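You operate a simulated robot arm through the tools that you are given. There is no shell and no other tool. Be economical: measure what you need, move in short steps, check, and stop when the job is done.

The job below is to be done with a simulated two-armed robot. You get a single attempt, and the scene is never put back.

## Task
Fetch the yellow cartridge and stand it on the frameless panel. Fetch the white nozzle and stand it on the box three. Push the blue door shut. Take the green job card and leave it on the front of the spill pallet. Close the climate cabinet door. Do these in any order. Set down upright: yellow cartridge, white nozzle, green job card.

It is judged by the outcome, as a careful person would: the job done as asked, and still so three seconds after it is handed in. It fails if anything else is knocked over, pushed out of place, dropped, spilled or broken.

## Robot
Two 6-joint arms with two-finger grippers on one trunk, on a base that drives. Base frame: it is fixed to the floor where the robot stands at the start and does not move with it; the origin is under the middle of the robot, x ahead of it, y to its left, z up; the surface under the hand at the start is at about z = 0.85. Units: m, rad, N and s.
The left shoulder is at the start at [0.061, 0.143, 0.9], the right one opposite. With the tool pointing down near the work surface each hand reaches from about 0.3 to 0.72 m from the robot's upright axis, wherever it stands, measured 20 degrees to its own side. Places, roughly: blue door [1, -1.9, 1]; box three [0.5, -3.5, 0.75]; climate cabinet door [0.2, -4.6, 0.5]; frameless panel (30x20x1 cm) [-0.4, 1.7, 0.9]; front of the spill pallet (92x25 cm) [-3.18, -2.84, 0.14]; green job card [-1.25, -2.75, 1.25]; white nozzle (3x3x5 cm) [0.6, -0.5, 0.9]; yellow cartridge [0.5, 0.25, 1]. Payload 2.45 kg a hand.
The tool frame of a hand sits at the grasp point between the pads (the TCP): z along the fingers, y along the line on which they close. The tips reach 0.026 m beyond it. The gripper opens to 0.096 m. The gripper's body begins 0.069 m behind the TCP.
Orientation is told as [roll, pitch, yaw] about the base's x, y, z axes, in that order, counted from this pose: with the fingers straight down and closing along the base's y, the tool's x points along the base's -x, its y along +y and its z along -z.

## Interface
- The arms move only by the tool nudge_tool. It takes "left_targets", "right_targets" or both (then of equal length, played together; a hand with none holds still); each is a list of rows, each a list of 6 numbers: the shift along the base's x, y, z in units of 250 mm (1.0 is 250 mm), then the turn, a rotation vector about the base's x, y, z in units of 120 degrees (1.0 is 120 degrees). In form: [[dx, dy, dz, ax, ay, az], ...]. A call has 1 to 12 rows; each row is the pose to reach, as a shift and turn from the pose commanded when the call began. "left_hand" and "right_hand" are, for a hand that has rows, the gripper command, from -1 (shut) to 1 (fully open), values between in proportion, set as the call begins (left out, the last holds). A call with a number of a shift or a turn outside -1 to 1 is refused whole. Each row takes 0.2 s and may step no farther than 0.05 m and 0.15 rad from the row before; otherwise, or with a gripper value out of range, the whole call is refused. Where a pose cannot be reached the arm comes as near as it can. A force on the tool above 40 N (or 10 N above the force at the start of the call, whichever is more), or a blocked arm, ends the call early, and 0.2 s more pass. Each finger halts on what it meets, pressing with about 29 N; the grip force reading is that of the motor and also rises with nothing between the fingers. The clock runs only during rows and for 0.2 s after the last one: add rows that repeat a pose to give the fingers time. The reply holds the time, the measured pose of the TCP, the force on the tool along the base axes, the opening and the grip force, in the units named above and with some noise, with the torque about the TCP (base axes, N m) and any sound that the robot's microphone picked up, and new pictures: "views" is both (left out), scene, wrist or none (wrist: the cameras of the hands that moved).
- Cameras (640 x 400 px; columns grow to the right, rows downward): "scene" is now at [0.1409, -0.0223, 1.4907]; the picture's right is [-0.22, -0.98, 0.00], its down [-0.73, 0.16, -0.67] and it looks along [0.65, -0.14, -0.74] (base axes); focal length 250 px, centre (320, 200). "left" rides on the left gripper at [0.082, -0.003, -0.098] in its tool frame; the picture's right is [0.04, 1.00, 0.00], its down [-0.73, 0.03, -0.68] and it looks along [-0.68, 0.03, 0.73] (tool axes); focal length 256 px, centre (320, 200). "right" rides on the right gripper at [0.082, 0.003, -0.098] in its tool frame; the picture's right is [-0.04, 1.00, 0.00], its down [-0.73, -0.03, -0.68] and it looks along [-0.68, -0.03, 0.73] (tool axes); focal length 256 px, centre (320, 200). There is no depth. A picture from a camera that has moved, and an enlarged one, comes with that camera's place and axes in the base frame and with its lens. The place of the scene camera against the robot may be out by one fixed shift of up to 0.025 m in any direction.
- slide_trunk(by): slides the trunk up (or, below 0, down) by that many m; the arms and the scene camera ride with it, the base frame stays. It gives what a move gives, with no picture.
- drive_base(legs): drives the robot by 1 to 6 legs, each [ahead, turn to the left] in m and rad, along the robot's own axes; the way and the turn of a leg run together, so that a leg with both is an arc; at most 1.5 m and 3.142 rad a leg. The arms and the cameras ride along, it lands a little off, and it stops where it bumps. It gives what a move gives, and a new picture of the scene camera.
- aim_head(pan, tilt): turns the head with the scene camera to pan (to the left, within 1.501 rad either way) and tilt (down, from -0.506 to 1.204), counted from straight ahead of the robot. It gives what a move gives, and a new picture of the scene camera.
- inspect(camera, box): a new picture of the part [left, top, right, bottom] of that camera's present view, enlarged. No time passes.
- job_done(): hands the job in; it is judged then, once.

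Go step by step. Nothing tells you exact positions but the pictures and the camera data: compare them with the known pose of the tool, close in by small moves and look again before you grip or let go. The budget is 165 turns and 260 pictures, counting those below and the enlarged ones. Unless the task says otherwise, let go and move clear before handing in, and close with one line.

The tools are called after "Call:" as a command line: name --argument value ..., lists and objects as JSON in quotes. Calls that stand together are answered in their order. nudge_tool: Moves the arms, as the interface text tells. Its arguments: {"type":"object","properties":{"left_targets":{"type":"array","items":{"type":"array","items":{"type":"number"}}},"left_hand":{"type":"number"},"right_targets":{"type":"array","items":{"type":"array","items":{"type":"number"}}},"right_hand":{"type":"number"},"views":{"type":"string","enum":["both","scene","wrist","none"]}},"required":[]} The other tools are called the same way: slide_trunk (by) slides the trunk up or down; drive_base (legs) drives the base; aim_head (pan, tilt) turns the head that bears the scene camera; inspect (camera, box) takes an enlarged picture of a part of a camera's view; job_done () hands the job in.

At the start:

```text
time_s: 0.0
left_ee_pos: [0.5141, 0.0493, 1.136]
left_tcp_rot: [-0.001, -0.001, 0.001]
left_ft_force: [-0.2, 0.2, -0.2]
left_ft_torque: [-0.04, -0.01, -0.01]
left_gripper_width: 0.0961
left_grasp_force: 0.1
right_ee_pos: [0.4921, -0.3681, 1.1485]
right_tcp_rot: [0.001, 0.001, 0.001]
right_ft_force: [-0.4, -0.2, -0.7]
right_ft_torque: [0.0, -0.02, -0.02]
right_gripper_width: 0.0963
right_grasp_force: 0.0
trunk travel left (down, up): [-0.525, 0.065]
robot x, y, heading: [0.002, 0.0015, -0.001]
head pan, tilt: [-0.216, 0.84]
```

scene: 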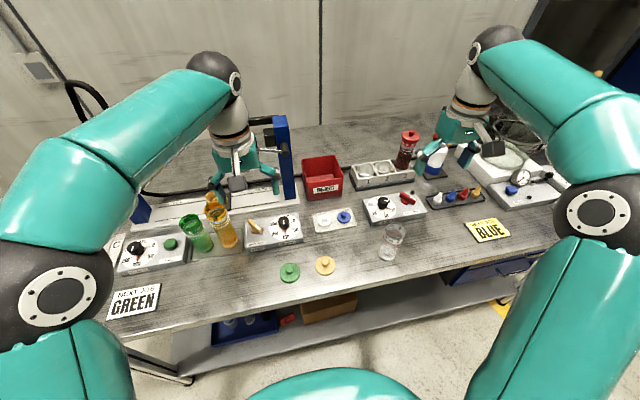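
right: 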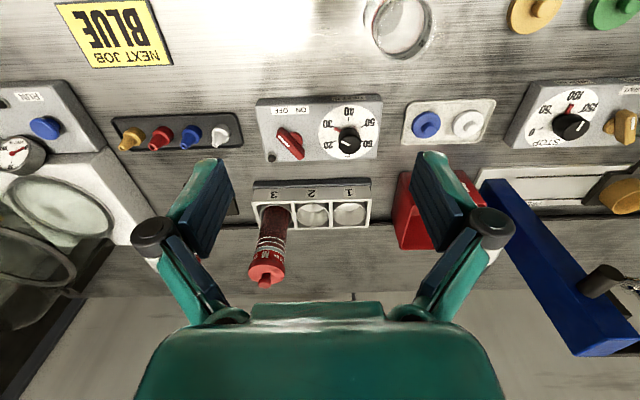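
left: 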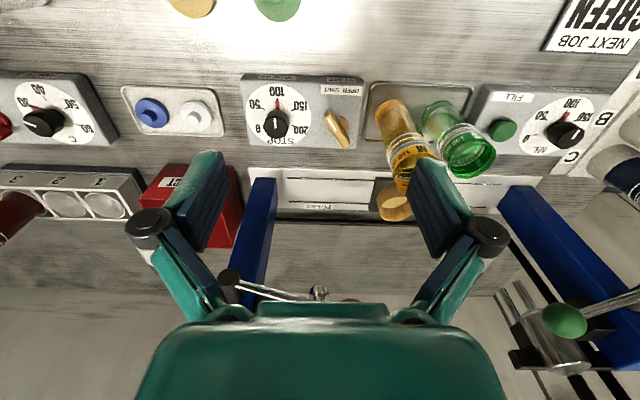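

I see the bench with the yellow and green cartridges at left and a row of nozzles (yellow, red, blue, white) at right. I'll enlarge both places to pin them down.

Call:
inspect --camera "left" --box '[340, 60, 540, 230]'

Call:
inspect --camera "right" --box '[80, 80, 280, 205]'

Call:
inspect --camera "scene" --box '[100, 170, 300, 295]'

```text
2.35 times, centred on (440, 145) of left
camera zoom: at [0.4324, 0.0453, 1.2339], right [-0.04, 1.0, 0.0], down [0.73, 0.03, 0.68], along [0.68, 0.03, -0.73], focal length 602 px, centre (38, 329)
```

zoom: 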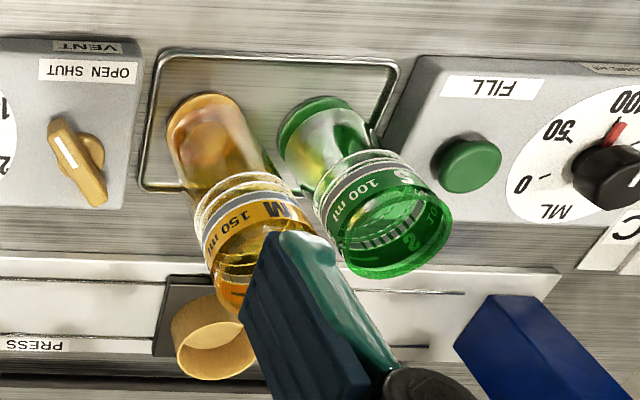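

```text
3.20 times, centred on (180, 142) of right
camera zoom: at [0.41, -0.3638, 1.247], right [0.04, 1.0, 0.0], down [0.73, -0.03, 0.68], along [0.68, -0.03, -0.73], focal length 819 px, centre (768, 384)
```

zoom: 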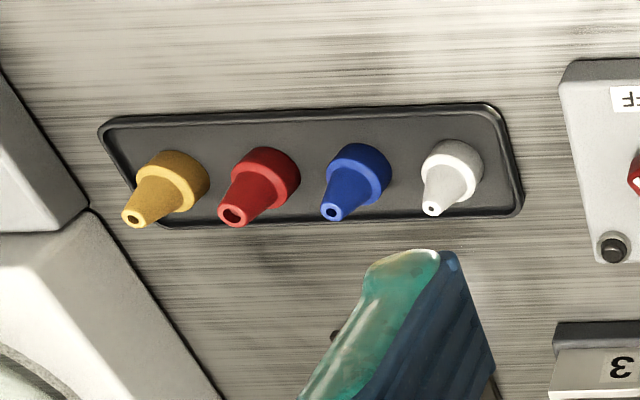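

```text
3.20 times, centred on (200, 232) of scene
camera zoom: at [0.1409, -0.0223, 1.4907], right [-0.22, -0.98, 0.0], down [-0.73, 0.16, -0.67], along [0.65, -0.14, -0.74], focal length 799 px, centre (704, 96)
```

zoom: 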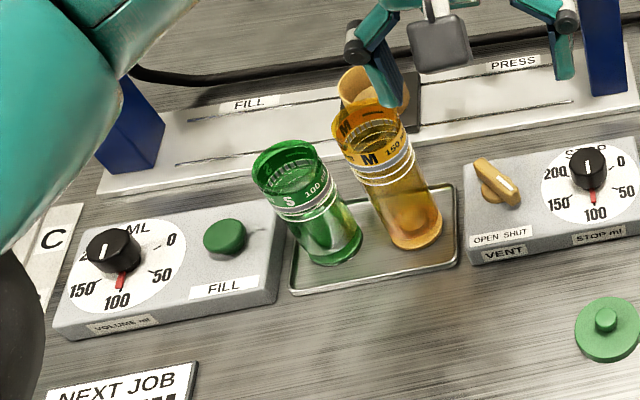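

The yellow cartridge stands at about (0.593, 0.157), 15 cm tall and about 7 cm from the green one, so I'll grip it with the fingers closing along x. First I bring the left hand above it with a 90° yaw.

Call:
nudge_tool --left_targets '[[0.026, 0.036, 0, 0, 0, 0.0625], [0.053, 0.071, 0, 0, 0, 0.125], [0.079, 0.107, 0, 0, 0, 0.1875], [0.105, 0.142, 0, 0, 0, 0.25], [0.132, 0.178, 0, 0, 0, 0.3125], [0.158, 0.214, 0, 0, 0, 0.375], [0.184, 0.249, 0, 0, 0, 0.4375], [0.211, 0.285, 0, 0, 0, 0.5], [0.237, 0.32, 0, 0, 0, 0.5625], [0.263, 0.356, 0, 0, 0, 0.625], [0.29, 0.391, 0, 0, 0, 0.6875], [0.316, 0.427, 0, 0, 0, 0.75]]' --left_hand 0.7

```text
time_s: 2.6
left_ee_pos: [0.5947, 0.1561, 1.1357]
left_tcp_rot: [0.0, 0.001, 1.574]
left_ft_force: [0.4, 0.3, 0.3]
left_ft_torque: [-0.02, 0.0, 0.04]
left_gripper_width: 0.0817
left_grasp_force: 0.1
right_ee_pos: [0.4913, -0.3662, 1.1483]
right_tcp_rot: [-0.001, 0.001, 0.002]
right_ft_force: [0.0, -0.4, 0.6]
right_ft_torque: [-0.02, 0.03, -0.01]
right_gripper_width: 0.0961
right_grasp_force: 0.0
trunk travel left (down, up): [-0.525, 0.065]
robot x, y, heading: [-0.0011, 0.0046, 0.002]
head pan, tilt: [-0.216, 0.84]
camera scene: at [0.1415, -0.0221, 1.4906], right [-0.22, -0.98, 0.0], down [-0.73, 0.16, -0.67], along [0.65, -0.14, -0.75], focal length 250 px, centre (320, 200)
camera left: at [0.597, 0.0738, 1.2344], right [-1.0, -0.04, 0.0], down [-0.03, 0.73, 0.68], along [-0.03, 0.68, -0.73], focal length 256 px, centre (320, 200)
```

scene: 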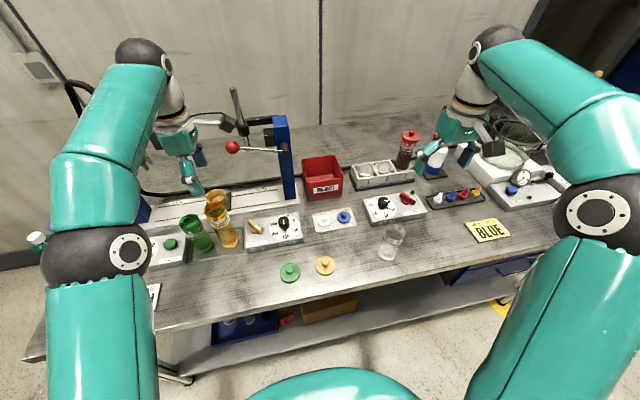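
left: 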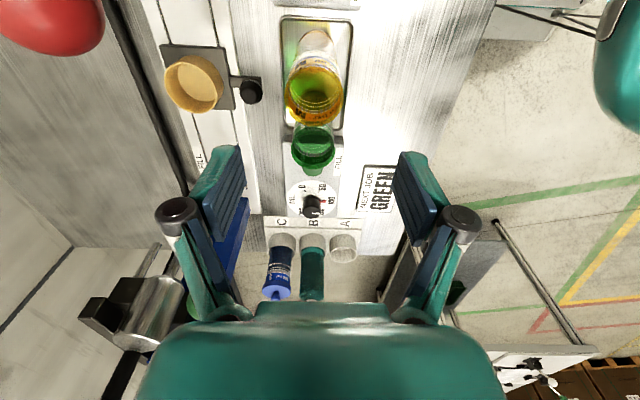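

The hand is lined up over the cartridge (axis about 0.598, 0.155) and the lever ball stays clear. I descend with the gripper open.

Call:
nudge_tool --left_targets '[[0.012, -0.004, -0.12, 0, 0, 0], [0.012, -0.004, -0.24, 0, 0, 0], [0.012, -0.004, -0.36, 0, 0, 0], [0.012, -0.004, -0.48, 0, 0, 0], [0.012, -0.004, -0.58, 0, 0, 0], [0.012, -0.004, -0.66, 0, 0, 0]]'

```text
time_s: 4.0
left_ee_pos: [0.5954, 0.155, 0.9716]
left_tcp_rot: [0.001, -0.001, 1.571]
left_ft_force: [-0.5, 0.0, -0.5]
left_ft_torque: [0.0, 0.01, 0.03]
left_gripper_width: 0.0816
left_grasp_force: 0.0
right_ee_pos: [0.4928, -0.367, 1.1489]
right_tcp_rot: [0.001, 0.0, 0.0]
right_ft_force: [-1.3, 0.2, 0.0]
right_ft_torque: [-0.02, 0.0, 0.01]
right_gripper_width: 0.0962
right_grasp_force: 0.1
trunk travel left (down, up): [-0.525, 0.065]
robot x, y, heading: [-0.0023, 0.0029, -0.0]
head pan, tilt: [-0.216, 0.84]
camera scene: at [0.1413, -0.0222, 1.4907], right [-0.22, -0.98, 0.0], down [-0.73, 0.16, -0.67], along [0.65, -0.14, -0.75], focal length 250 px, centre (320, 200)
camera left: at [0.5991, 0.0727, 1.0689], right [-1.0, -0.04, 0.0], down [-0.03, 0.73, 0.68], along [-0.03, 0.68, -0.73], focal length 256 px, centre (320, 200)
```

scene: 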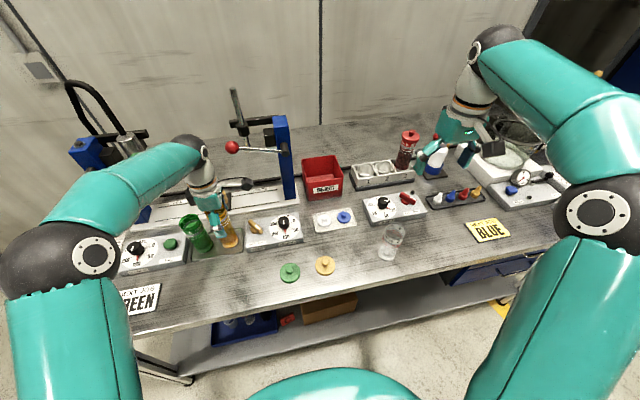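
left: 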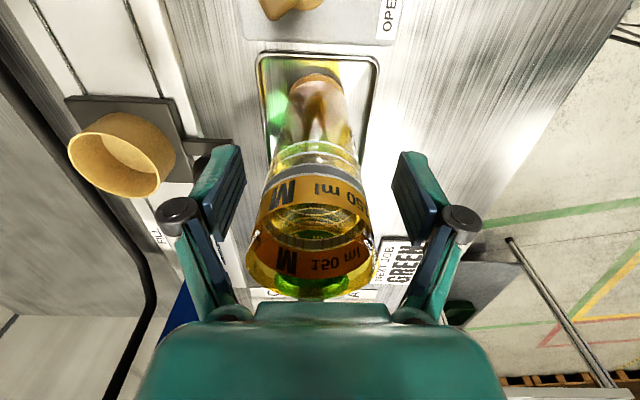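

The cartridge sits between the fingers; I close.

Call:
nudge_tool --left_targets '[[0, 0, 0, 0, 0, 0], [0, 0, 0, 0, 0, 0], [0, 0, 0, 0, 0, 0], [0, 0, 0, 0, 0, 0]]' --left_hand -1 --views "wrist"

```text
time_s: 5.0
left_ee_pos: [0.5971, 0.1548, 0.9715]
left_tcp_rot: [-0.002, -0.001, 1.572]
left_ft_force: [1.0, -0.4, -0.3]
left_ft_torque: [0.01, 0.03, -0.01]
left_gripper_width: 0.0491
left_grasp_force: 28.8
right_ee_pos: [0.4922, -0.3679, 1.1489]
right_tcp_rot: [0.001, 0.001, 0.001]
right_ft_force: [0.7, -0.1, 0.1]
right_ft_torque: [0.02, 0.01, -0.02]
right_gripper_width: 0.0962
right_grasp_force: 0.1
trunk travel left (down, up): [-0.525, 0.065]
robot x, y, heading: [0.0011, -0.0006, -0.0]
head pan, tilt: [-0.216, 0.84]
camera left: at [0.5989, 0.0728, 1.0693], right [-1.0, -0.04, 0.0], down [-0.03, 0.73, 0.68], along [-0.03, 0.68, -0.73], focal length 256 px, centre (320, 200)
```

left: 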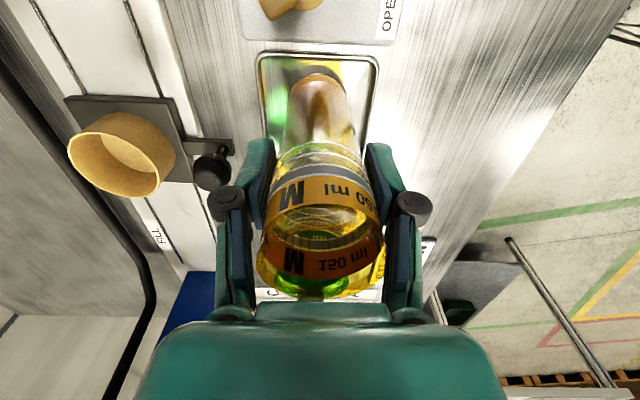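

Gripped at 49 mm. I lift it straight up and at the same time turn the right hand to −90° yaw toward the nozzle.

Call:
nudge_tool --left_targets '[[0, 0, 0.06, 0, 0, 0], [0, 0, 0.14, 0, 0, 0], [0, 0, 0.24, 0, 0, 0], [0, 0, 0.34, 0, 0, 0], [0, 0, 0.44, 0, 0, 0], [0, 0, 0.54, 0, 0, 0], [0, 0, 0.64, 0, 0, 0], [0, 0, 0.74, 0, 0, 0], [-0.1, 0, 0.8, 0, 0, 0], [-0.25, 0, 0.84, 0, 0, 0], [-0.4, 0, 0.84, 0, 0, 0], [-0.56, 0, 0.84, 0, 0, 0]]' --right_targets '[[0.01, -0.03, 0, 0, 0, -0.0625], [0.02, -0.06, 0, 0, 0, -0.125], [0.03, -0.09, 0, 0, 0, -0.1875], [0.04, -0.12, 0, 0, 0, -0.25], [0.05, -0.15, 0, 0, 0, -0.3125], [0.06, -0.18, 0, 0, 0, -0.375], [0.07, -0.21, 0, 0, 0, -0.4375], [0.08, -0.24, 0, 0, 0, -0.5], [0.09, -0.27, 0, 0, 0, -0.5625], [0.1, -0.3, 0, 0, 0, -0.625], [0.11, -0.33, 0, 0, 0, -0.6875], [0.12, -0.36, 0, 0, 0, -0.75]]' --right_hand 0.1

```text
time_s: 7.6
left_ee_pos: [0.4549, 0.153, 1.1812]
left_tcp_rot: [-0.003, 0.0, 1.571]
left_ft_force: [0.0, 1.0, -1.2]
left_ft_torque: [-0.02, -0.03, 0.02]
left_gripper_width: 0.049
left_grasp_force: 29.1
left hand out of reach, approached as far as the arm can: row 8
right_ee_pos: [0.5209, -0.4588, 1.1499]
right_tcp_rot: [0.0, 0.0, -1.573]
right_ft_force: [-0.6, -0.5, -1.2]
right_ft_torque: [-0.04, -0.03, -0.01]
right_gripper_width: 0.053
right_grasp_force: 0.0
trunk travel left (down, up): [-0.525, 0.065]
robot x, y, heading: [0.0016, 0.0026, 0.001]
head pan, tilt: [-0.216, 0.84]
camera scene: at [0.1399, -0.0224, 1.4908], right [-0.22, -0.98, 0.0], down [-0.73, 0.16, -0.67], along [0.65, -0.14, -0.74], focal length 250 px, centre (320, 200)
camera right: at [0.5236, -0.3764, 1.2481], right [1.0, -0.04, 0.0], down [-0.03, -0.73, 0.68], along [-0.03, -0.68, -0.73], focal length 256 px, centre (320, 200)
camera left: at [0.4577, 0.072, 1.2801], right [-1.0, -0.04, 0.0], down [-0.03, 0.73, 0.68], along [-0.03, 0.68, -0.73], focal length 256 px, centre (320, 200)
```

scene: 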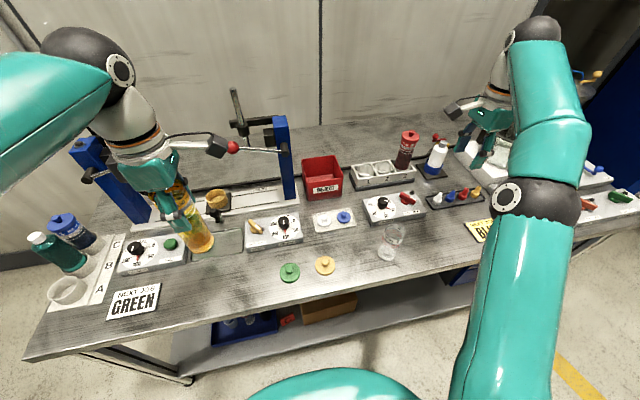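
right: 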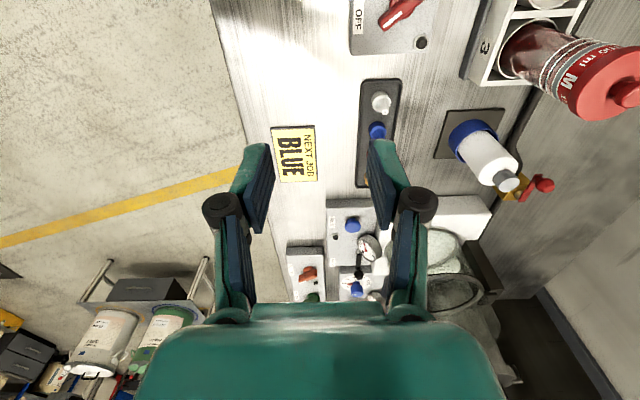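
left: 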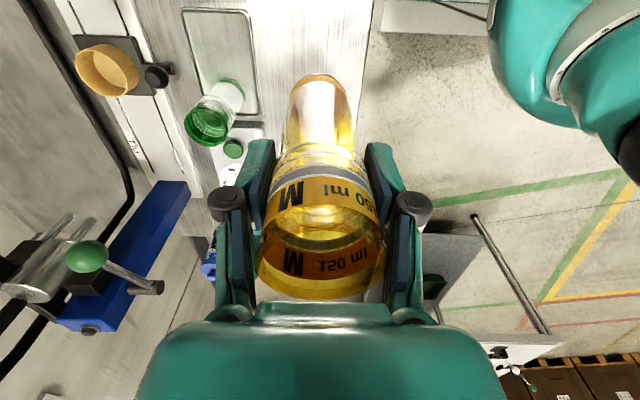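

The cartridge is held securely. From the right camera the nozzle is at about (0.607, −0.533); I move the right hand over it to see if it reaches.

Call:
nudge_tool --right_targets '[[0.09, -0.08, 0, 0, 0, 0], [0.18, -0.16, 0, 0, 0, 0], [0.27, -0.24, 0, 0, 0, 0], [0.344, -0.297, -0.1, 0, 0, 0], [0.344, -0.297, -0.25, 0, 0, 0], [0.344, -0.297, -0.4, 0, 0, 0], [0.344, -0.297, -0.55, 0, 0, 0], [0.344, -0.297, -0.7, 0, 0, 0]]' --views "wrist"

```text
time_s: 9.4
left_ee_pos: [0.4564, 0.1524, 1.1809]
left_tcp_rot: [-0.001, -0.002, 1.57]
left_ft_force: [0.0, 0.7, -1.5]
left_ft_torque: [0.06, 0.03, 0.0]
left_gripper_width: 0.049
left_grasp_force: 29.3
right_ee_pos: [0.5771, -0.5106, 0.9653]
right_tcp_rot: [0.001, 0.001, -1.571]
right_ft_force: [-0.3, 0.3, -0.4]
right_ft_torque: [0.01, -0.03, 0.0]
right_gripper_width: 0.0527
right_grasp_force: 0.1
right hand out of reach, approached as far as the arm can: row 1, 2, 3, 4, 5, 6, 7, 8
trunk travel left (down, up): [-0.525, 0.065]
robot x, y, heading: [-0.0011, -0.0006, -0.004]
head pan, tilt: [-0.216, 0.84]
camera right: at [0.5803, -0.4288, 1.0626], right [1.0, -0.04, 0.0], down [-0.03, -0.73, 0.68], along [-0.03, -0.68, -0.73], focal length 256 px, centre (320, 200)
```

right: 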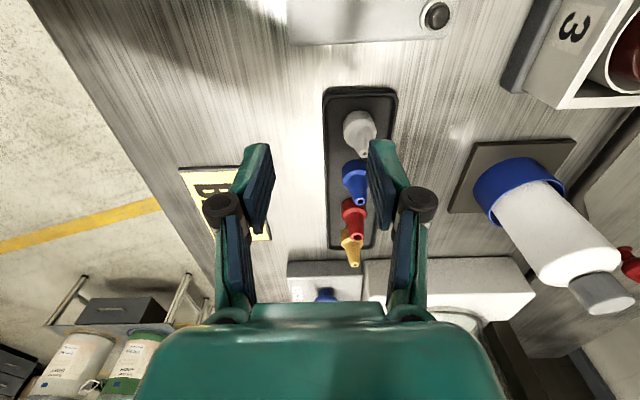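

The hand falls about 3 cm short. I'll look down to see how much room the base has before the bench.

Call:
aim_head --pan 0 --tilt 1.2

```text
time_s: 10.2
left_ee_pos: [0.4568, 0.1555, 1.1814]
left_tcp_rot: [0.002, 0.001, 1.571]
left_ft_force: [-1.3, 0.0, -0.9]
left_ft_torque: [0.0, -0.03, -0.01]
left_gripper_width: 0.0492
left_grasp_force: 28.5
right_ee_pos: [0.5774, -0.5107, 0.9661]
right_tcp_rot: [0.0, 0.002, -1.572]
right_ft_force: [0.4, -0.7, -0.2]
right_ft_torque: [0.01, -0.02, 0.01]
right_gripper_width: 0.0527
right_grasp_force: 0.0
trunk travel left (down, up): [-0.525, 0.065]
robot x, y, heading: [-0.0018, -0.0008, 0.004]
head pan, tilt: [0.0, 1.201]
camera scene: at [0.1202, -0.0054, 1.4662], right [0.0, -1.0, 0.0], down [-0.93, 0.0, -0.36], along [0.36, 0.0, -0.93], focal length 250 px, centre (320, 200)
```

scene: 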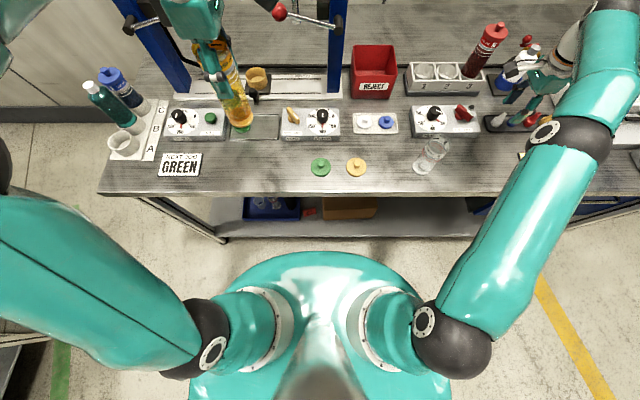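

There is clear room before the bench, so I drive 7 cm ahead.

Call:
drive_base --legs '[[0.07, 0]]'

Call:
inspect --camera "right" --box '[200, 40, 520, 240]'

```text
time_s: 11.3
left_ee_pos: [0.5302, 0.1548, 1.1817]
left_tcp_rot: [0.001, 0.001, 1.57]
left_ft_force: [-0.3, 0.5, -0.8]
left_ft_torque: [0.0, 0.05, -0.01]
left_gripper_width: 0.049
left_grasp_force: 29.1
right_ee_pos: [0.6498, -0.5105, 0.9637]
right_tcp_rot: [-0.001, 0.001, -1.571]
right_ft_force: [0.0, -1.4, -1.2]
right_ft_torque: [0.0, 0.04, 0.01]
right_gripper_width: 0.0527
right_grasp_force: 0.2
trunk travel left (down, up): [-0.525, 0.065]
robot x, y, heading: [0.0708, 0.0016, -0.002]
head pan, tilt: [0.0, 1.201]
camera scene: at [0.1934, -0.0054, 1.4659], right [0.0, -1.0, 0.0], down [-0.93, 0.0, -0.36], along [0.36, 0.0, -0.93], focal length 250 px, centre (320, 200)
```

scene: 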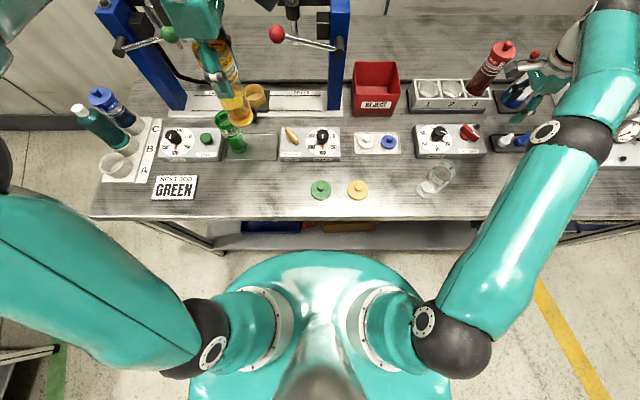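

```text
2.00 times, centred on (360, 140) of right
camera zoom: at [0.6527, -0.4279, 1.0619], right [1.0, -0.04, 0.0], down [-0.03, -0.73, 0.68], along [-0.03, -0.68, -0.73], focal length 512 px, centre (240, 320)
```

zoom: 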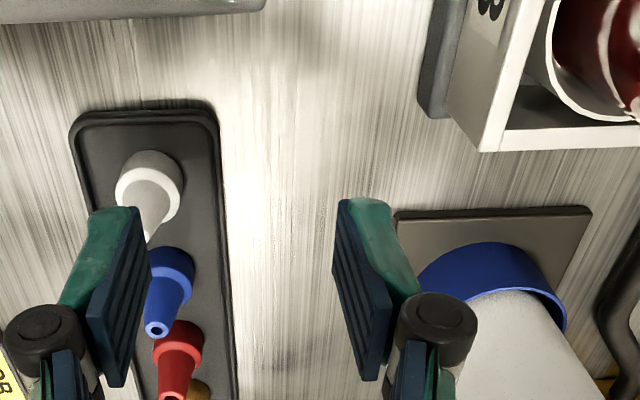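

Room achieved. Nozzle refined to (0.611, −0.532). I first send a null row to see where the commanded pose sits after the earlier out-of-reach call.

Call:
nudge_tool --right_targets '[[0, 0, 0.04, 0, 0, 0]]' --views "none"

```text
time_s: 11.7
left_ee_pos: [0.5275, 0.1534, 1.182]
left_tcp_rot: [0.001, 0.0, 1.57]
left_ft_force: [-0.2, 0.4, -0.1]
left_ft_torque: [-0.01, 0.04, 0.0]
left_gripper_width: 0.049
left_grasp_force: 29.1
right_ee_pos: [0.6484, -0.5109, 0.9759]
right_tcp_rot: [-0.002, -0.001, -1.571]
right_ft_force: [0.5, 0.2, -1.3]
right_ft_torque: [-0.04, 0.02, 0.01]
right_gripper_width: 0.0527
right_grasp_force: 0.0
trunk travel left (down, up): [-0.525, 0.065]
robot x, y, heading: [0.07, 0.002, -0.001]
head pan, tilt: [0.0, 1.201]
```

The command follows the measured pose. Moving over the nozzle.

Call:
nudge_tool --right_targets '[[-0.076, -0.042, 0, 0, 0, 0], [-0.152, -0.084, 0, 0, 0, 0], [-0.152, -0.084, -0.06, 0, 0, 0]]' --views "wrist"

Call:
inspect --camera "right" --box '[240, 80, 400, 180]'

```text
time_s: 12.5
left_ee_pos: [0.5276, 0.1551, 1.1818]
left_tcp_rot: [0.0, 0.0, 1.572]
left_ft_force: [0.4, -0.1, -0.8]
left_ft_torque: [0.03, 0.02, -0.02]
left_gripper_width: 0.0489
left_grasp_force: 28.8
right_ee_pos: [0.61, -0.5327, 0.962]
right_tcp_rot: [0.001, 0.0, -1.572]
right_ft_force: [0.3, -0.8, 0.1]
right_ft_torque: [0.0, 0.0, 0.04]
right_gripper_width: 0.0529
right_grasp_force: 0.0
trunk travel left (down, up): [-0.525, 0.065]
robot x, y, heading: [0.0703, -0.0019, 0.001]
head pan, tilt: [0.0, 1.201]
camera right: at [0.6126, -0.4494, 1.0586], right [1.0, -0.04, 0.0], down [-0.03, -0.73, 0.68], along [-0.03, -0.68, -0.73], focal length 256 px, centre (320, 200)
```

right: 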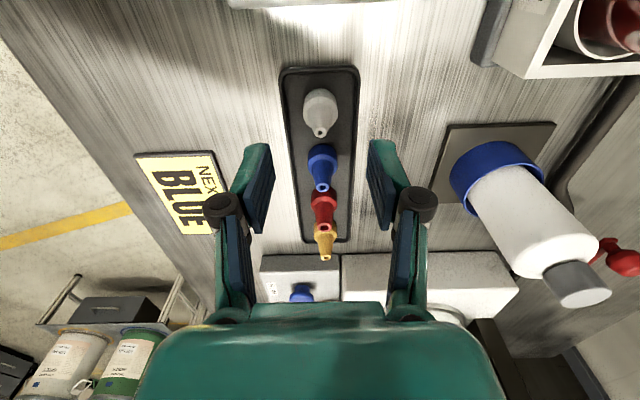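

```text
4.00 times, centred on (320, 130) of right
camera zoom: at [0.6126, -0.4494, 1.0586], right [1.0, -0.04, 0.0], down [-0.03, -0.73, 0.68], along [-0.03, -0.68, -0.73], focal length 1024 px, centre (320, 480)
```

zoom: 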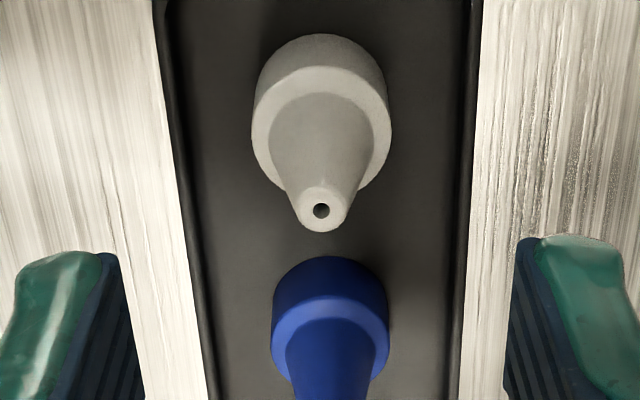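

The hand is centred over the nozzle. I narrow the gripper to about 38 mm so the fingers fit inside the tray, and descend.

Call:
nudge_tool --right_targets '[[-0.002, -0.002, 0, 0, 0, 0], [-0.002, -0.002, -0.1, 0, 0, 0], [-0.002, -0.002, -0.18, 0, 0, 0], [-0.002, -0.002, -0.24, 0, 0, 0], [-0.002, -0.002, -0.28, 0, 0, 0]]' --right_hand -0.2 --views "wrist"

Call:
inspect --camera "right" --box '[240, 120, 400, 220]'

```text
time_s: 13.7
left_ee_pos: [0.5277, 0.1541, 1.1827]
left_tcp_rot: [0.0, -0.001, 1.571]
left_ft_force: [0.2, -0.2, -1.3]
left_ft_torque: [0.0, 0.0, 0.03]
left_gripper_width: 0.0488
left_grasp_force: 29.1
right_ee_pos: [0.6093, -0.5314, 0.8893]
right_tcp_rot: [-0.002, 0.0, -1.57]
right_ft_force: [0.3, 0.2, -1.1]
right_ft_torque: [0.03, -0.01, 0.01]
right_gripper_width: 0.0382
right_grasp_force: 0.1
trunk travel left (down, up): [-0.525, 0.065]
robot x, y, heading: [0.0708, 0.0007, -0.002]
head pan, tilt: [0.0, 1.201]
camera right: at [0.6117, -0.449, 0.9877], right [1.0, -0.04, 0.0], down [-0.03, -0.73, 0.68], along [-0.03, -0.68, -0.73], focal length 256 px, centre (320, 200)
```

right: 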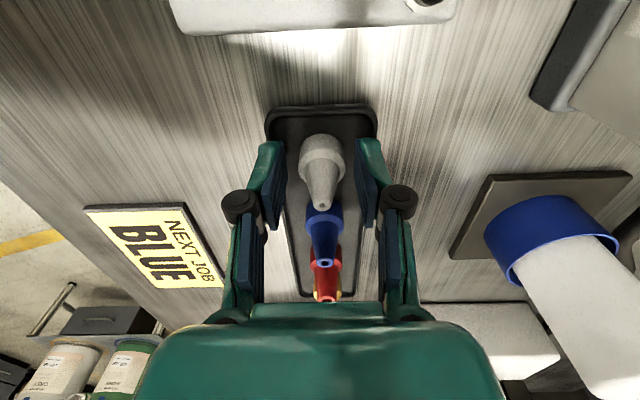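

```text
4.00 times, centred on (320, 170) of right
camera zoom: at [0.6117, -0.449, 0.9877], right [1.0, -0.04, 0.0], down [-0.03, -0.73, 0.68], along [-0.03, -0.68, -0.73], focal length 1024 px, centre (320, 320)
```

zoom: 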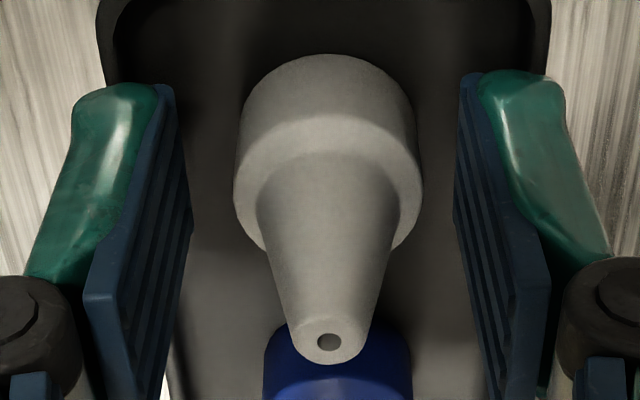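

Well aligned around the nozzle's cap. I go 3 mm lower and close.

Call:
nudge_tool --right_targets '[[0, -0.004, -0.012, 0, 0, 0], [0, -0.004, -0.012, 0, 0, 0], [0, -0.004, -0.012, 0, 0, 0], [0, -0.004, -0.012, 0, 0, 0]]' --right_hand -1 --views "wrist"

```text
time_s: 14.7
left_ee_pos: [0.5255, 0.1562, 1.1818]
left_tcp_rot: [-0.001, 0.0, 1.57]
left_ft_force: [-0.3, -0.5, -1.3]
left_ft_torque: [-0.01, -0.01, 0.02]
left_gripper_width: 0.0489
left_grasp_force: 29.1
right_ee_pos: [0.6097, -0.5317, 0.889]
right_tcp_rot: [0.001, 0.0, -1.57]
right_ft_force: [0.9, 2.2, 8.7]
right_ft_torque: [0.04, 0.06, 0.02]
right_gripper_width: 0.0246
right_grasp_force: 29.1
trunk travel left (down, up): [-0.525, 0.065]
robot x, y, heading: [0.0678, -0.0011, -0.004]
head pan, tilt: [0.0, 1.201]
camera right: at [0.6116, -0.4496, 0.9863], right [1.0, -0.04, 0.0], down [-0.03, -0.73, 0.68], along [-0.03, -0.68, -0.73], focal length 256 px, centre (320, 200)
```

right: 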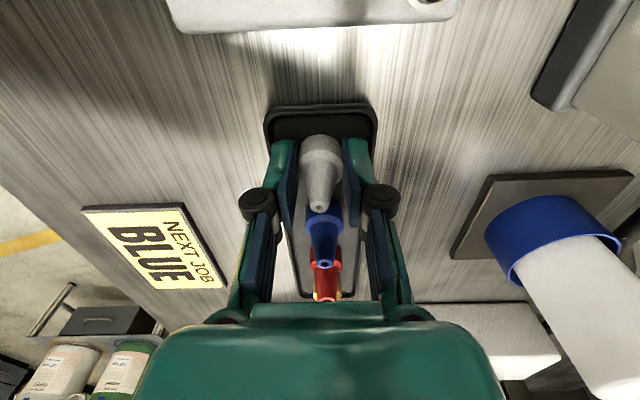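

Nozzle gripped at 24.6 mm, with its bottom about level with the fingertips. I lift it clear and draw the right hand back.

Call:
nudge_tool --right_targets '[[0, 0, 0.04, 0, 0, 0], [0, 0, 0.14, 0, 0, 0], [0, 0, 0.28, 0, 0, 0], [0, 0, 0.44, 0, 0, 0], [0, 0, 0.6, 0, 0, 0], [0, 0, 0.76, 0, 0, 0], [-0.06, 0, 0.9, 0, 0, 0], [-0.2, 0, 0.96, 0, 0, 0], [-0.36, 0, 0.96, 0, 0, 0], [-0.52, 0, 0.96, 0, 0, 0], [-0.68, 0, 0.96, 0, 0, 0]]'

```text
time_s: 17.1
left_ee_pos: [0.5249, 0.1542, 1.1827]
left_tcp_rot: [-0.001, 0.001, 1.571]
left_ft_force: [0.1, 0.4, -1.1]
left_ft_torque: [-0.03, -0.02, 0.03]
left_gripper_width: 0.0491
left_grasp_force: 29.3
right_ee_pos: [0.437, -0.5324, 1.1282]
right_tcp_rot: [0.002, 0.0, -1.57]
right_ft_force: [-0.9, -0.6, -0.7]
right_ft_torque: [-0.01, -0.05, -0.01]
right_gripper_width: 0.0248
right_grasp_force: 28.4
right hand out of reach, approached as far as the arm can: row 6, 7
trunk travel left (down, up): [-0.525, 0.065]
robot x, y, heading: [0.0717, -0.0017, -0.005]
head pan, tilt: [0.0, 1.201]
camera scene: at [0.1883, -0.005, 1.4664], right [0.0, -1.0, 0.0], down [-0.93, 0.0, -0.36], along [0.36, 0.0, -0.93], focal length 250 px, centre (320, 200)
camera right: at [0.4403, -0.4498, 1.2265], right [1.0, -0.04, 0.0], down [-0.03, -0.73, 0.68], along [-0.03, -0.68, -0.73], focal length 256 px, centre (320, 200)
```

scene: 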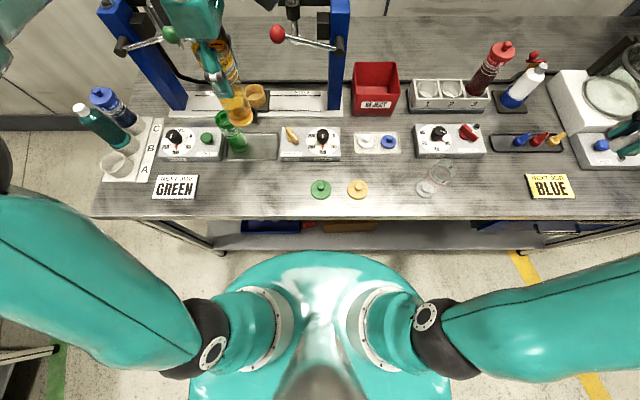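
right: 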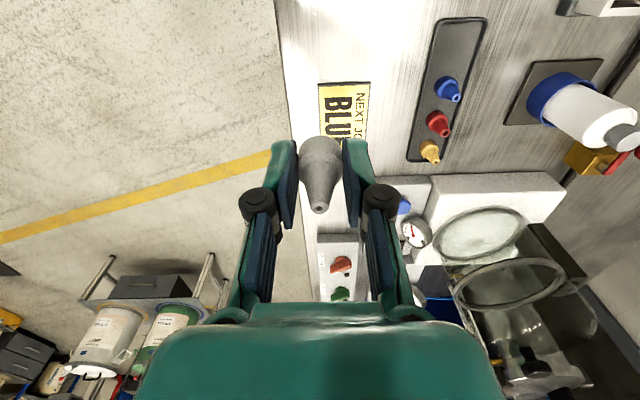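

Both items are held. Now I look left for the frameless panel and the floor on that side before driving.

Call:
aim_head --pan 1.5 --tilt 0.45

Call:
aim_head --pan -1.5 --tilt 0.35

```text
time_s: 18.7
left_ee_pos: [0.5273, 0.1537, 1.1814]
left_tcp_rot: [0.0, 0.0, 1.57]
left_ft_force: [-0.4, 0.3, -0.9]
left_ft_torque: [0.02, 0.0, 0.0]
left_gripper_width: 0.049
left_grasp_force: 29.3
right_ee_pos: [0.4402, -0.5323, 1.1286]
right_tcp_rot: [-0.001, 0.001, -1.57]
right_ft_force: [0.6, 0.3, -0.6]
right_ft_torque: [0.02, 0.0, 0.02]
right_gripper_width: 0.0245
right_grasp_force: 28.7
trunk travel left (down, up): [-0.525, 0.065]
robot x, y, heading: [0.067, 0.0017, -0.005]
head pan, tilt: [1.499, 0.45]
camera scene: at [0.1412, 0.0863, 1.5244], right [1.0, -0.07, 0.0], down [-0.03, -0.43, -0.9], along [0.07, 0.9, -0.44], focal length 250 px, centre (320, 200)
```

scene: 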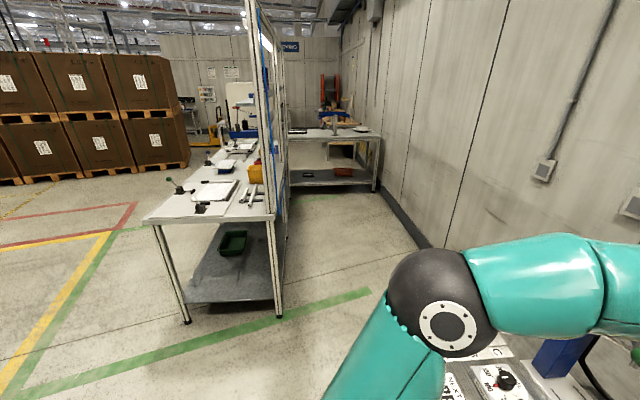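

```text
time_s: 21.3
left_ee_pos: [0.5267, 0.1549, 1.1812]
left_tcp_rot: [-0.002, 0.0, 1.572]
left_ft_force: [-0.3, -0.3, -1.4]
left_ft_torque: [-0.01, 0.04, 0.0]
left_gripper_width: 0.0486
left_grasp_force: 28.6
right_ee_pos: [0.4392, -0.5322, 1.1284]
right_tcp_rot: [0.0, 0.001, -1.57]
right_ft_force: [-0.1, 0.3, -0.8]
right_ft_torque: [0.0, 0.0, 0.0]
right_gripper_width: 0.0247
right_grasp_force: 29.2
trunk travel left (down, up): [-0.525, 0.065]
robot x, y, heading: [0.0698, 0.0018, -0.001]
head pan, tilt: [-1.499, 0.351]
camera scene: at [0.1411, -0.0982, 1.5336], right [-1.0, -0.07, 0.0], down [-0.02, 0.34, -0.94], along [0.07, -0.94, -0.34], focal length 250 px, centre (320, 200)
```

scene: 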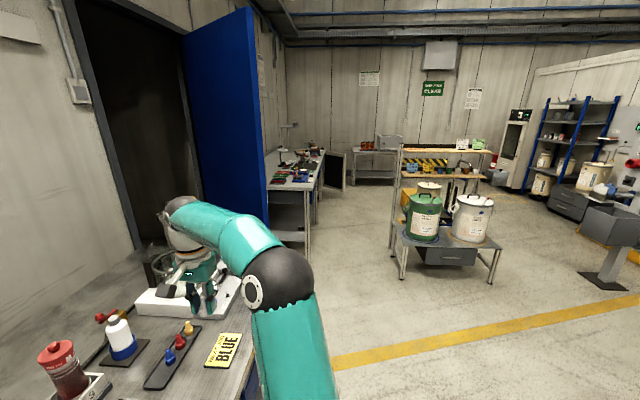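

I see the panel bench to the left (white panel near (−0.4, 1.6), end edge near y = 1.22) and the floor looks clear. I tuck the right hand in, then back off from the bench and turn left.

Call:
nudge_tool --right_targets '[[-0.02, 0.1, 0, 0, 0, 0], [-0.04, 0.25, 0, 0, 0, 0], [-0.06, 0.4, 0, 0, 0, 0], [-0.08, 0.55, 0, 0, 0, 0], [-0.1, 0.7, 0, 0, 0, 0]]' --views "none"

Call:
aim_head --pan 0.6 --tilt 0.5

Call:
drive_base --legs '[[-0.55, 0], [0, 1.571]]'

```text
time_s: 22.5
left_ee_pos: [0.5271, 0.1538, 1.1822]
left_tcp_rot: [-0.001, -0.001, 1.572]
left_ft_force: [0.5, -0.4, -0.5]
left_ft_torque: [-0.02, 0.01, 0.0]
left_gripper_width: 0.049
left_grasp_force: 28.9
right_ee_pos: [0.4132, -0.3585, 1.1275]
right_tcp_rot: [-0.001, 0.0, -1.571]
right_ft_force: [0.1, 0.4, -0.6]
right_ft_torque: [0.02, 0.02, 0.02]
right_gripper_width: 0.0247
right_grasp_force: 28.8
trunk travel left (down, up): [-0.525, 0.065]
robot x, y, heading: [0.0702, 0.0029, 0.004]
head pan, tilt: [-1.499, 0.351]
```

```text
time_s: 24.5
left_ee_pos: [0.5273, 0.1541, 1.1813]
left_tcp_rot: [0.0, 0.0, 1.572]
left_ft_force: [-0.4, -0.1, -0.2]
left_ft_torque: [0.04, -0.01, -0.01]
left_gripper_width: 0.0491
left_grasp_force: 29.0
right_ee_pos: [0.4131, -0.3577, 1.1278]
right_tcp_rot: [-0.001, -0.001, -1.57]
right_ft_force: [-0.6, 0.6, -0.3]
right_ft_torque: [-0.04, -0.02, 0.01]
right_gripper_width: 0.0246
right_grasp_force: 29.2
trunk travel left (down, up): [-0.525, 0.065]
robot x, y, heading: [0.0687, 0.0043, -0.003]
head pan, tilt: [0.6, 0.499]
camera scene: at [0.2095, 0.046, 1.5199], right [0.56, -0.83, 0.0], down [-0.4, -0.27, -0.88], along [0.72, 0.49, -0.48], focal length 250 px, centre (320, 200)
```

scene: 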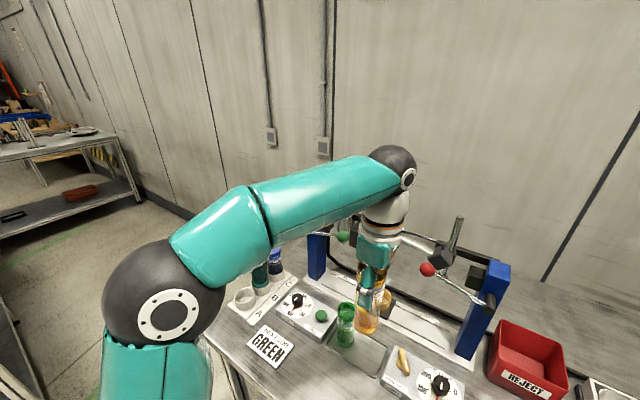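

```text
time_s: 30.9
left_ee_pos: [-0.4898, 0.487, 1.1819]
left_tcp_rot: [0.002, 0.002, 2.843]
left_ft_force: [-0.9, -0.5, -1.1]
left_ft_torque: [-0.01, -0.03, 0.01]
left_gripper_width: 0.049
left_grasp_force: 28.4
right_ee_pos: [-0.0324, 0.2286, 1.1294]
right_tcp_rot: [0.002, -0.001, -0.298]
right_ft_force: [-0.4, 1.0, -0.4]
right_ft_torque: [-0.04, -0.05, 0.03]
right_gripper_width: 0.0245
right_grasp_force: 28.8
trunk travel left (down, up): [-0.525, 0.065]
robot x, y, heading: [-0.4353, -0.0086, 1.293]
head pan, tilt: [0.6, 0.499]
stopped in leg 2: the robot was blocked; the commanded pose is now the measured one
camera scene: at [-0.4475, 0.1305, 1.5197], right [0.95, 0.32, 0.0], down [0.15, -0.46, -0.88], along [-0.28, 0.83, -0.48], focal length 250 px, centre (320, 200)
```

scene: 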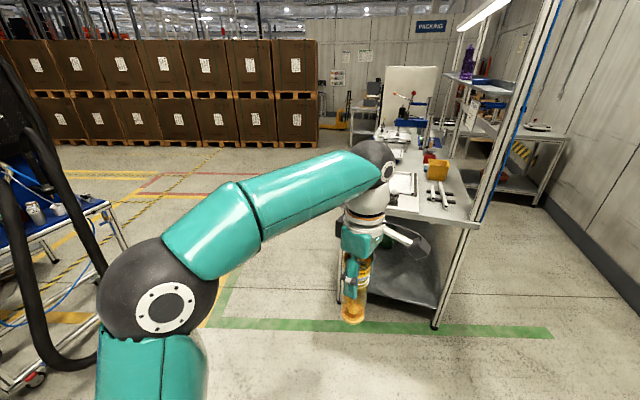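

The turn was blocked near heading 1.29; something like a hose and cart stands on the left. I look left and right to find the contact.

Call:
aim_head --pan 1.5 --tilt 0.6

Call:
aim_head --pan -1.5 --tilt 0.6

```text
time_s: 32.1
left_ee_pos: [-0.4872, 0.4857, 1.1829]
left_tcp_rot: [0.0, 0.0, 2.842]
left_ft_force: [0.0, -0.4, 0.1]
left_ft_torque: [0.01, -0.02, 0.0]
left_gripper_width: 0.0489
left_grasp_force: 28.9
right_ee_pos: [-0.0305, 0.2269, 1.1278]
right_tcp_rot: [0.0, -0.001, -0.297]
right_ft_force: [0.8, -0.7, -0.2]
right_ft_torque: [0.0, -0.04, -0.03]
right_gripper_width: 0.0248
right_grasp_force: 29.6
trunk travel left (down, up): [-0.525, 0.065]
robot x, y, heading: [-0.4333, -0.01, 1.292]
head pan, tilt: [1.499, 0.6]
camera scene: at [-0.4993, 0.0732, 1.5108], right [0.34, 0.94, 0.0], down [0.53, -0.2, -0.83], along [-0.77, 0.28, -0.56], focal length 250 px, centre (320, 200)
```

scene: 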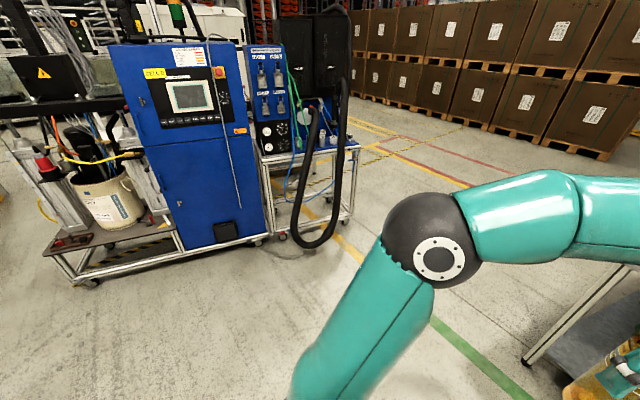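

```text
time_s: 34.7
left_ee_pos: [-0.4876, 0.4854, 1.1826]
left_tcp_rot: [-0.001, 0.001, 2.84]
left_ft_force: [-0.5, 0.4, -1.0]
left_ft_torque: [-0.02, -0.01, 0.01]
left_gripper_width: 0.049
left_grasp_force: 28.6
right_ee_pos: [-0.0318, 0.2267, 1.1276]
right_tcp_rot: [0.001, 0.0, -0.297]
right_ft_force: [0.0, -0.3, -0.7]
right_ft_torque: [0.0, -0.03, 0.04]
right_gripper_width: 0.0246
right_grasp_force: 28.9
trunk travel left (down, up): [-0.525, 0.065]
robot x, y, heading: [-0.4355, -0.0149, 1.29]
head pan, tilt: [-1.499, 0.6]
camera scene: at [-0.3297, 0.0244, 1.5109], right [-0.21, -0.98, 0.0], down [-0.55, 0.12, -0.83], along [0.81, -0.17, -0.56], focal length 250 px, centre (320, 200)
```

scene: 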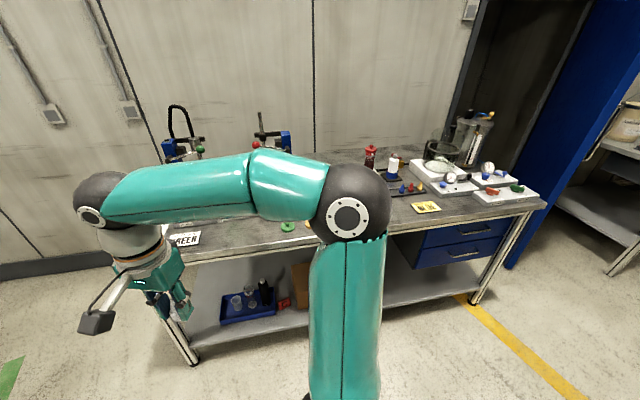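

No contact is visible, so perhaps something low behind the base. I drive a little ahead (away from whatever is behind) and retry the turn while watching ahead.

Call:
drive_base --legs '[[0.12, 0]]'

Call:
aim_head --pan -1.5 --tilt 1.2

Call:
aim_head --pan 1.5 --tilt 1.2

```text
time_s: 36.0
left_ee_pos: [-0.4532, 0.6018, 1.1806]
left_tcp_rot: [0.002, 0.0, 2.841]
left_ft_force: [-0.1, 0.7, -0.7]
left_ft_torque: [-0.03, 0.01, 0.0]
left_gripper_width: 0.0493
left_grasp_force: 28.8
right_ee_pos: [0.0013, 0.345, 1.1278]
right_tcp_rot: [-0.003, -0.001, -0.297]
right_ft_force: [-0.3, 0.8, -0.7]
right_ft_torque: [-0.06, 0.03, 0.01]
right_gripper_width: 0.0247
right_grasp_force: 28.8
trunk travel left (down, up): [-0.525, 0.065]
robot x, y, heading: [-0.4026, 0.1093, 1.289]
head pan, tilt: [-1.499, 0.6]
camera scene: at [-0.2958, 0.1421, 1.5107], right [-0.21, -0.98, 0.0], down [-0.55, 0.12, -0.82], along [0.81, -0.17, -0.57], focal length 250 px, centre (320, 200)
```

scene: 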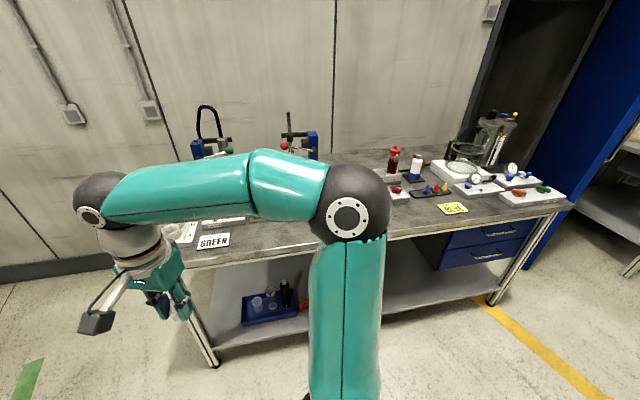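

```text
time_s: 37.0
left_ee_pos: [-0.454, 0.5996, 1.183]
left_tcp_rot: [-0.002, -0.001, 2.842]
left_ft_force: [-0.2, 0.0, -0.7]
left_ft_torque: [0.01, -0.03, 0.0]
left_gripper_width: 0.0491
left_grasp_force: 29.5
right_ee_pos: [0.0027, 0.3433, 1.1285]
right_tcp_rot: [0.0, 0.0, -0.297]
right_ft_force: [-0.3, -0.5, -0.3]
right_ft_torque: [0.02, -0.01, -0.01]
right_gripper_width: 0.0248
right_grasp_force: 29.0
trunk travel left (down, up): [-0.525, 0.065]
robot x, y, heading: [-0.4037, 0.1021, 1.295]
head pan, tilt: [-1.499, 1.201]
camera scene: at [-0.3282, 0.1466, 1.4663], right [-0.21, -0.98, 0.0], down [-0.91, 0.19, -0.36], along [0.36, -0.08, -0.93], focal length 250 px, centre (320, 200)
```

scene: 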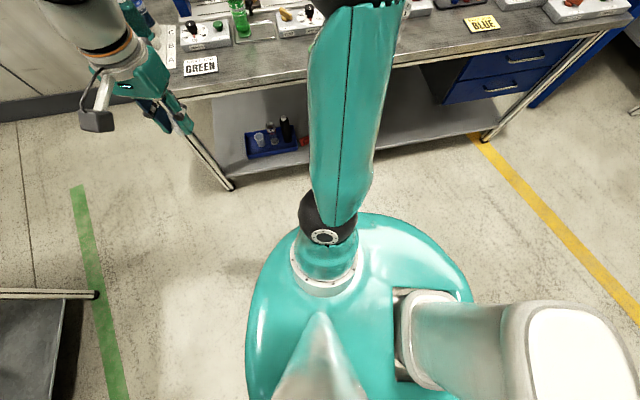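

```text
time_s: 39.6
left_ee_pos: [-0.4536, 0.5996, 1.1827]
left_tcp_rot: [0.0, 0.0, 2.84]
left_ft_force: [0.0, 0.1, -0.1]
left_ft_torque: [-0.02, -0.04, 0.03]
left_gripper_width: 0.0491
left_grasp_force: 29.4
right_ee_pos: [0.0014, 0.3416, 1.1285]
right_tcp_rot: [0.001, 0.0, -0.297]
right_ft_force: [-0.6, -1.0, 0.0]
right_ft_torque: [0.0, 0.01, -0.01]
right_gripper_width: 0.0246
right_grasp_force: 29.2
trunk travel left (down, up): [-0.525, 0.065]
robot x, y, heading: [-0.4046, 0.1007, 1.293]
head pan, tilt: [1.499, 1.201]
camera scene: at [-0.4355, 0.1773, 1.4662], right [0.35, 0.94, 0.0], down [0.87, -0.32, -0.36], along [-0.34, 0.12, -0.93], focal length 250 px, centre (320, 200)
```

scene: 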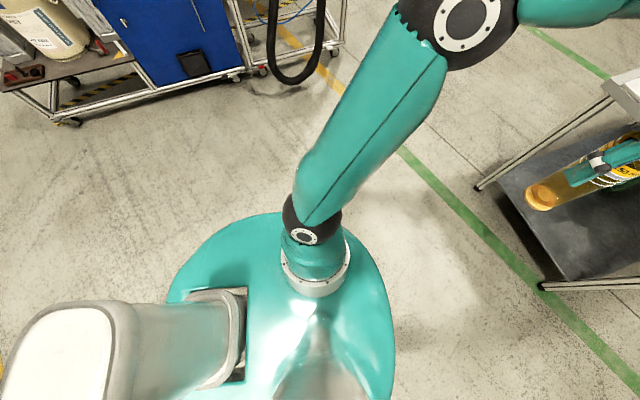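

Nothing touching is visible around. I try the remaining turn in a small piece.

Call:
drive_base --legs '[[0, 0.25]]'

```text
time_s: 40.9
left_ee_pos: [-0.5751, 0.5733, 1.1825]
left_tcp_rot: [0.001, 0.0, 3.093]
left_ft_force: [0.3, -0.2, 0.3]
left_ft_torque: [-0.03, 0.01, 0.01]
left_gripper_width: 0.049
left_grasp_force: 28.8
right_ee_pos: [-0.0702, 0.4352, 1.1288]
right_tcp_rot: [0.001, 0.0, -0.047]
right_ft_force: [0.1, -0.9, -0.4]
right_ft_torque: [-0.03, -0.02, 0.0]
right_gripper_width: 0.0247
right_grasp_force: 28.8
trunk travel left (down, up): [-0.525, 0.065]
robot x, y, heading: [-0.3953, 0.1096, 1.532]
head pan, tilt: [1.499, 1.201]
camera scene: at [-0.4459, 0.166, 1.4663], right [0.1, 0.99, 0.0], down [0.93, -0.09, -0.36], along [-0.36, 0.04, -0.93], focal length 250 px, centre (320, 200)
```

scene: 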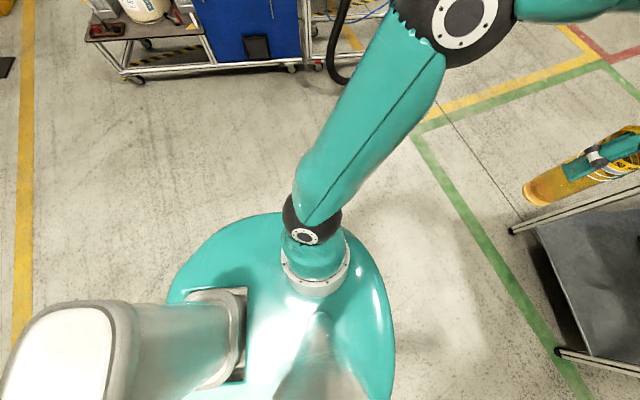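

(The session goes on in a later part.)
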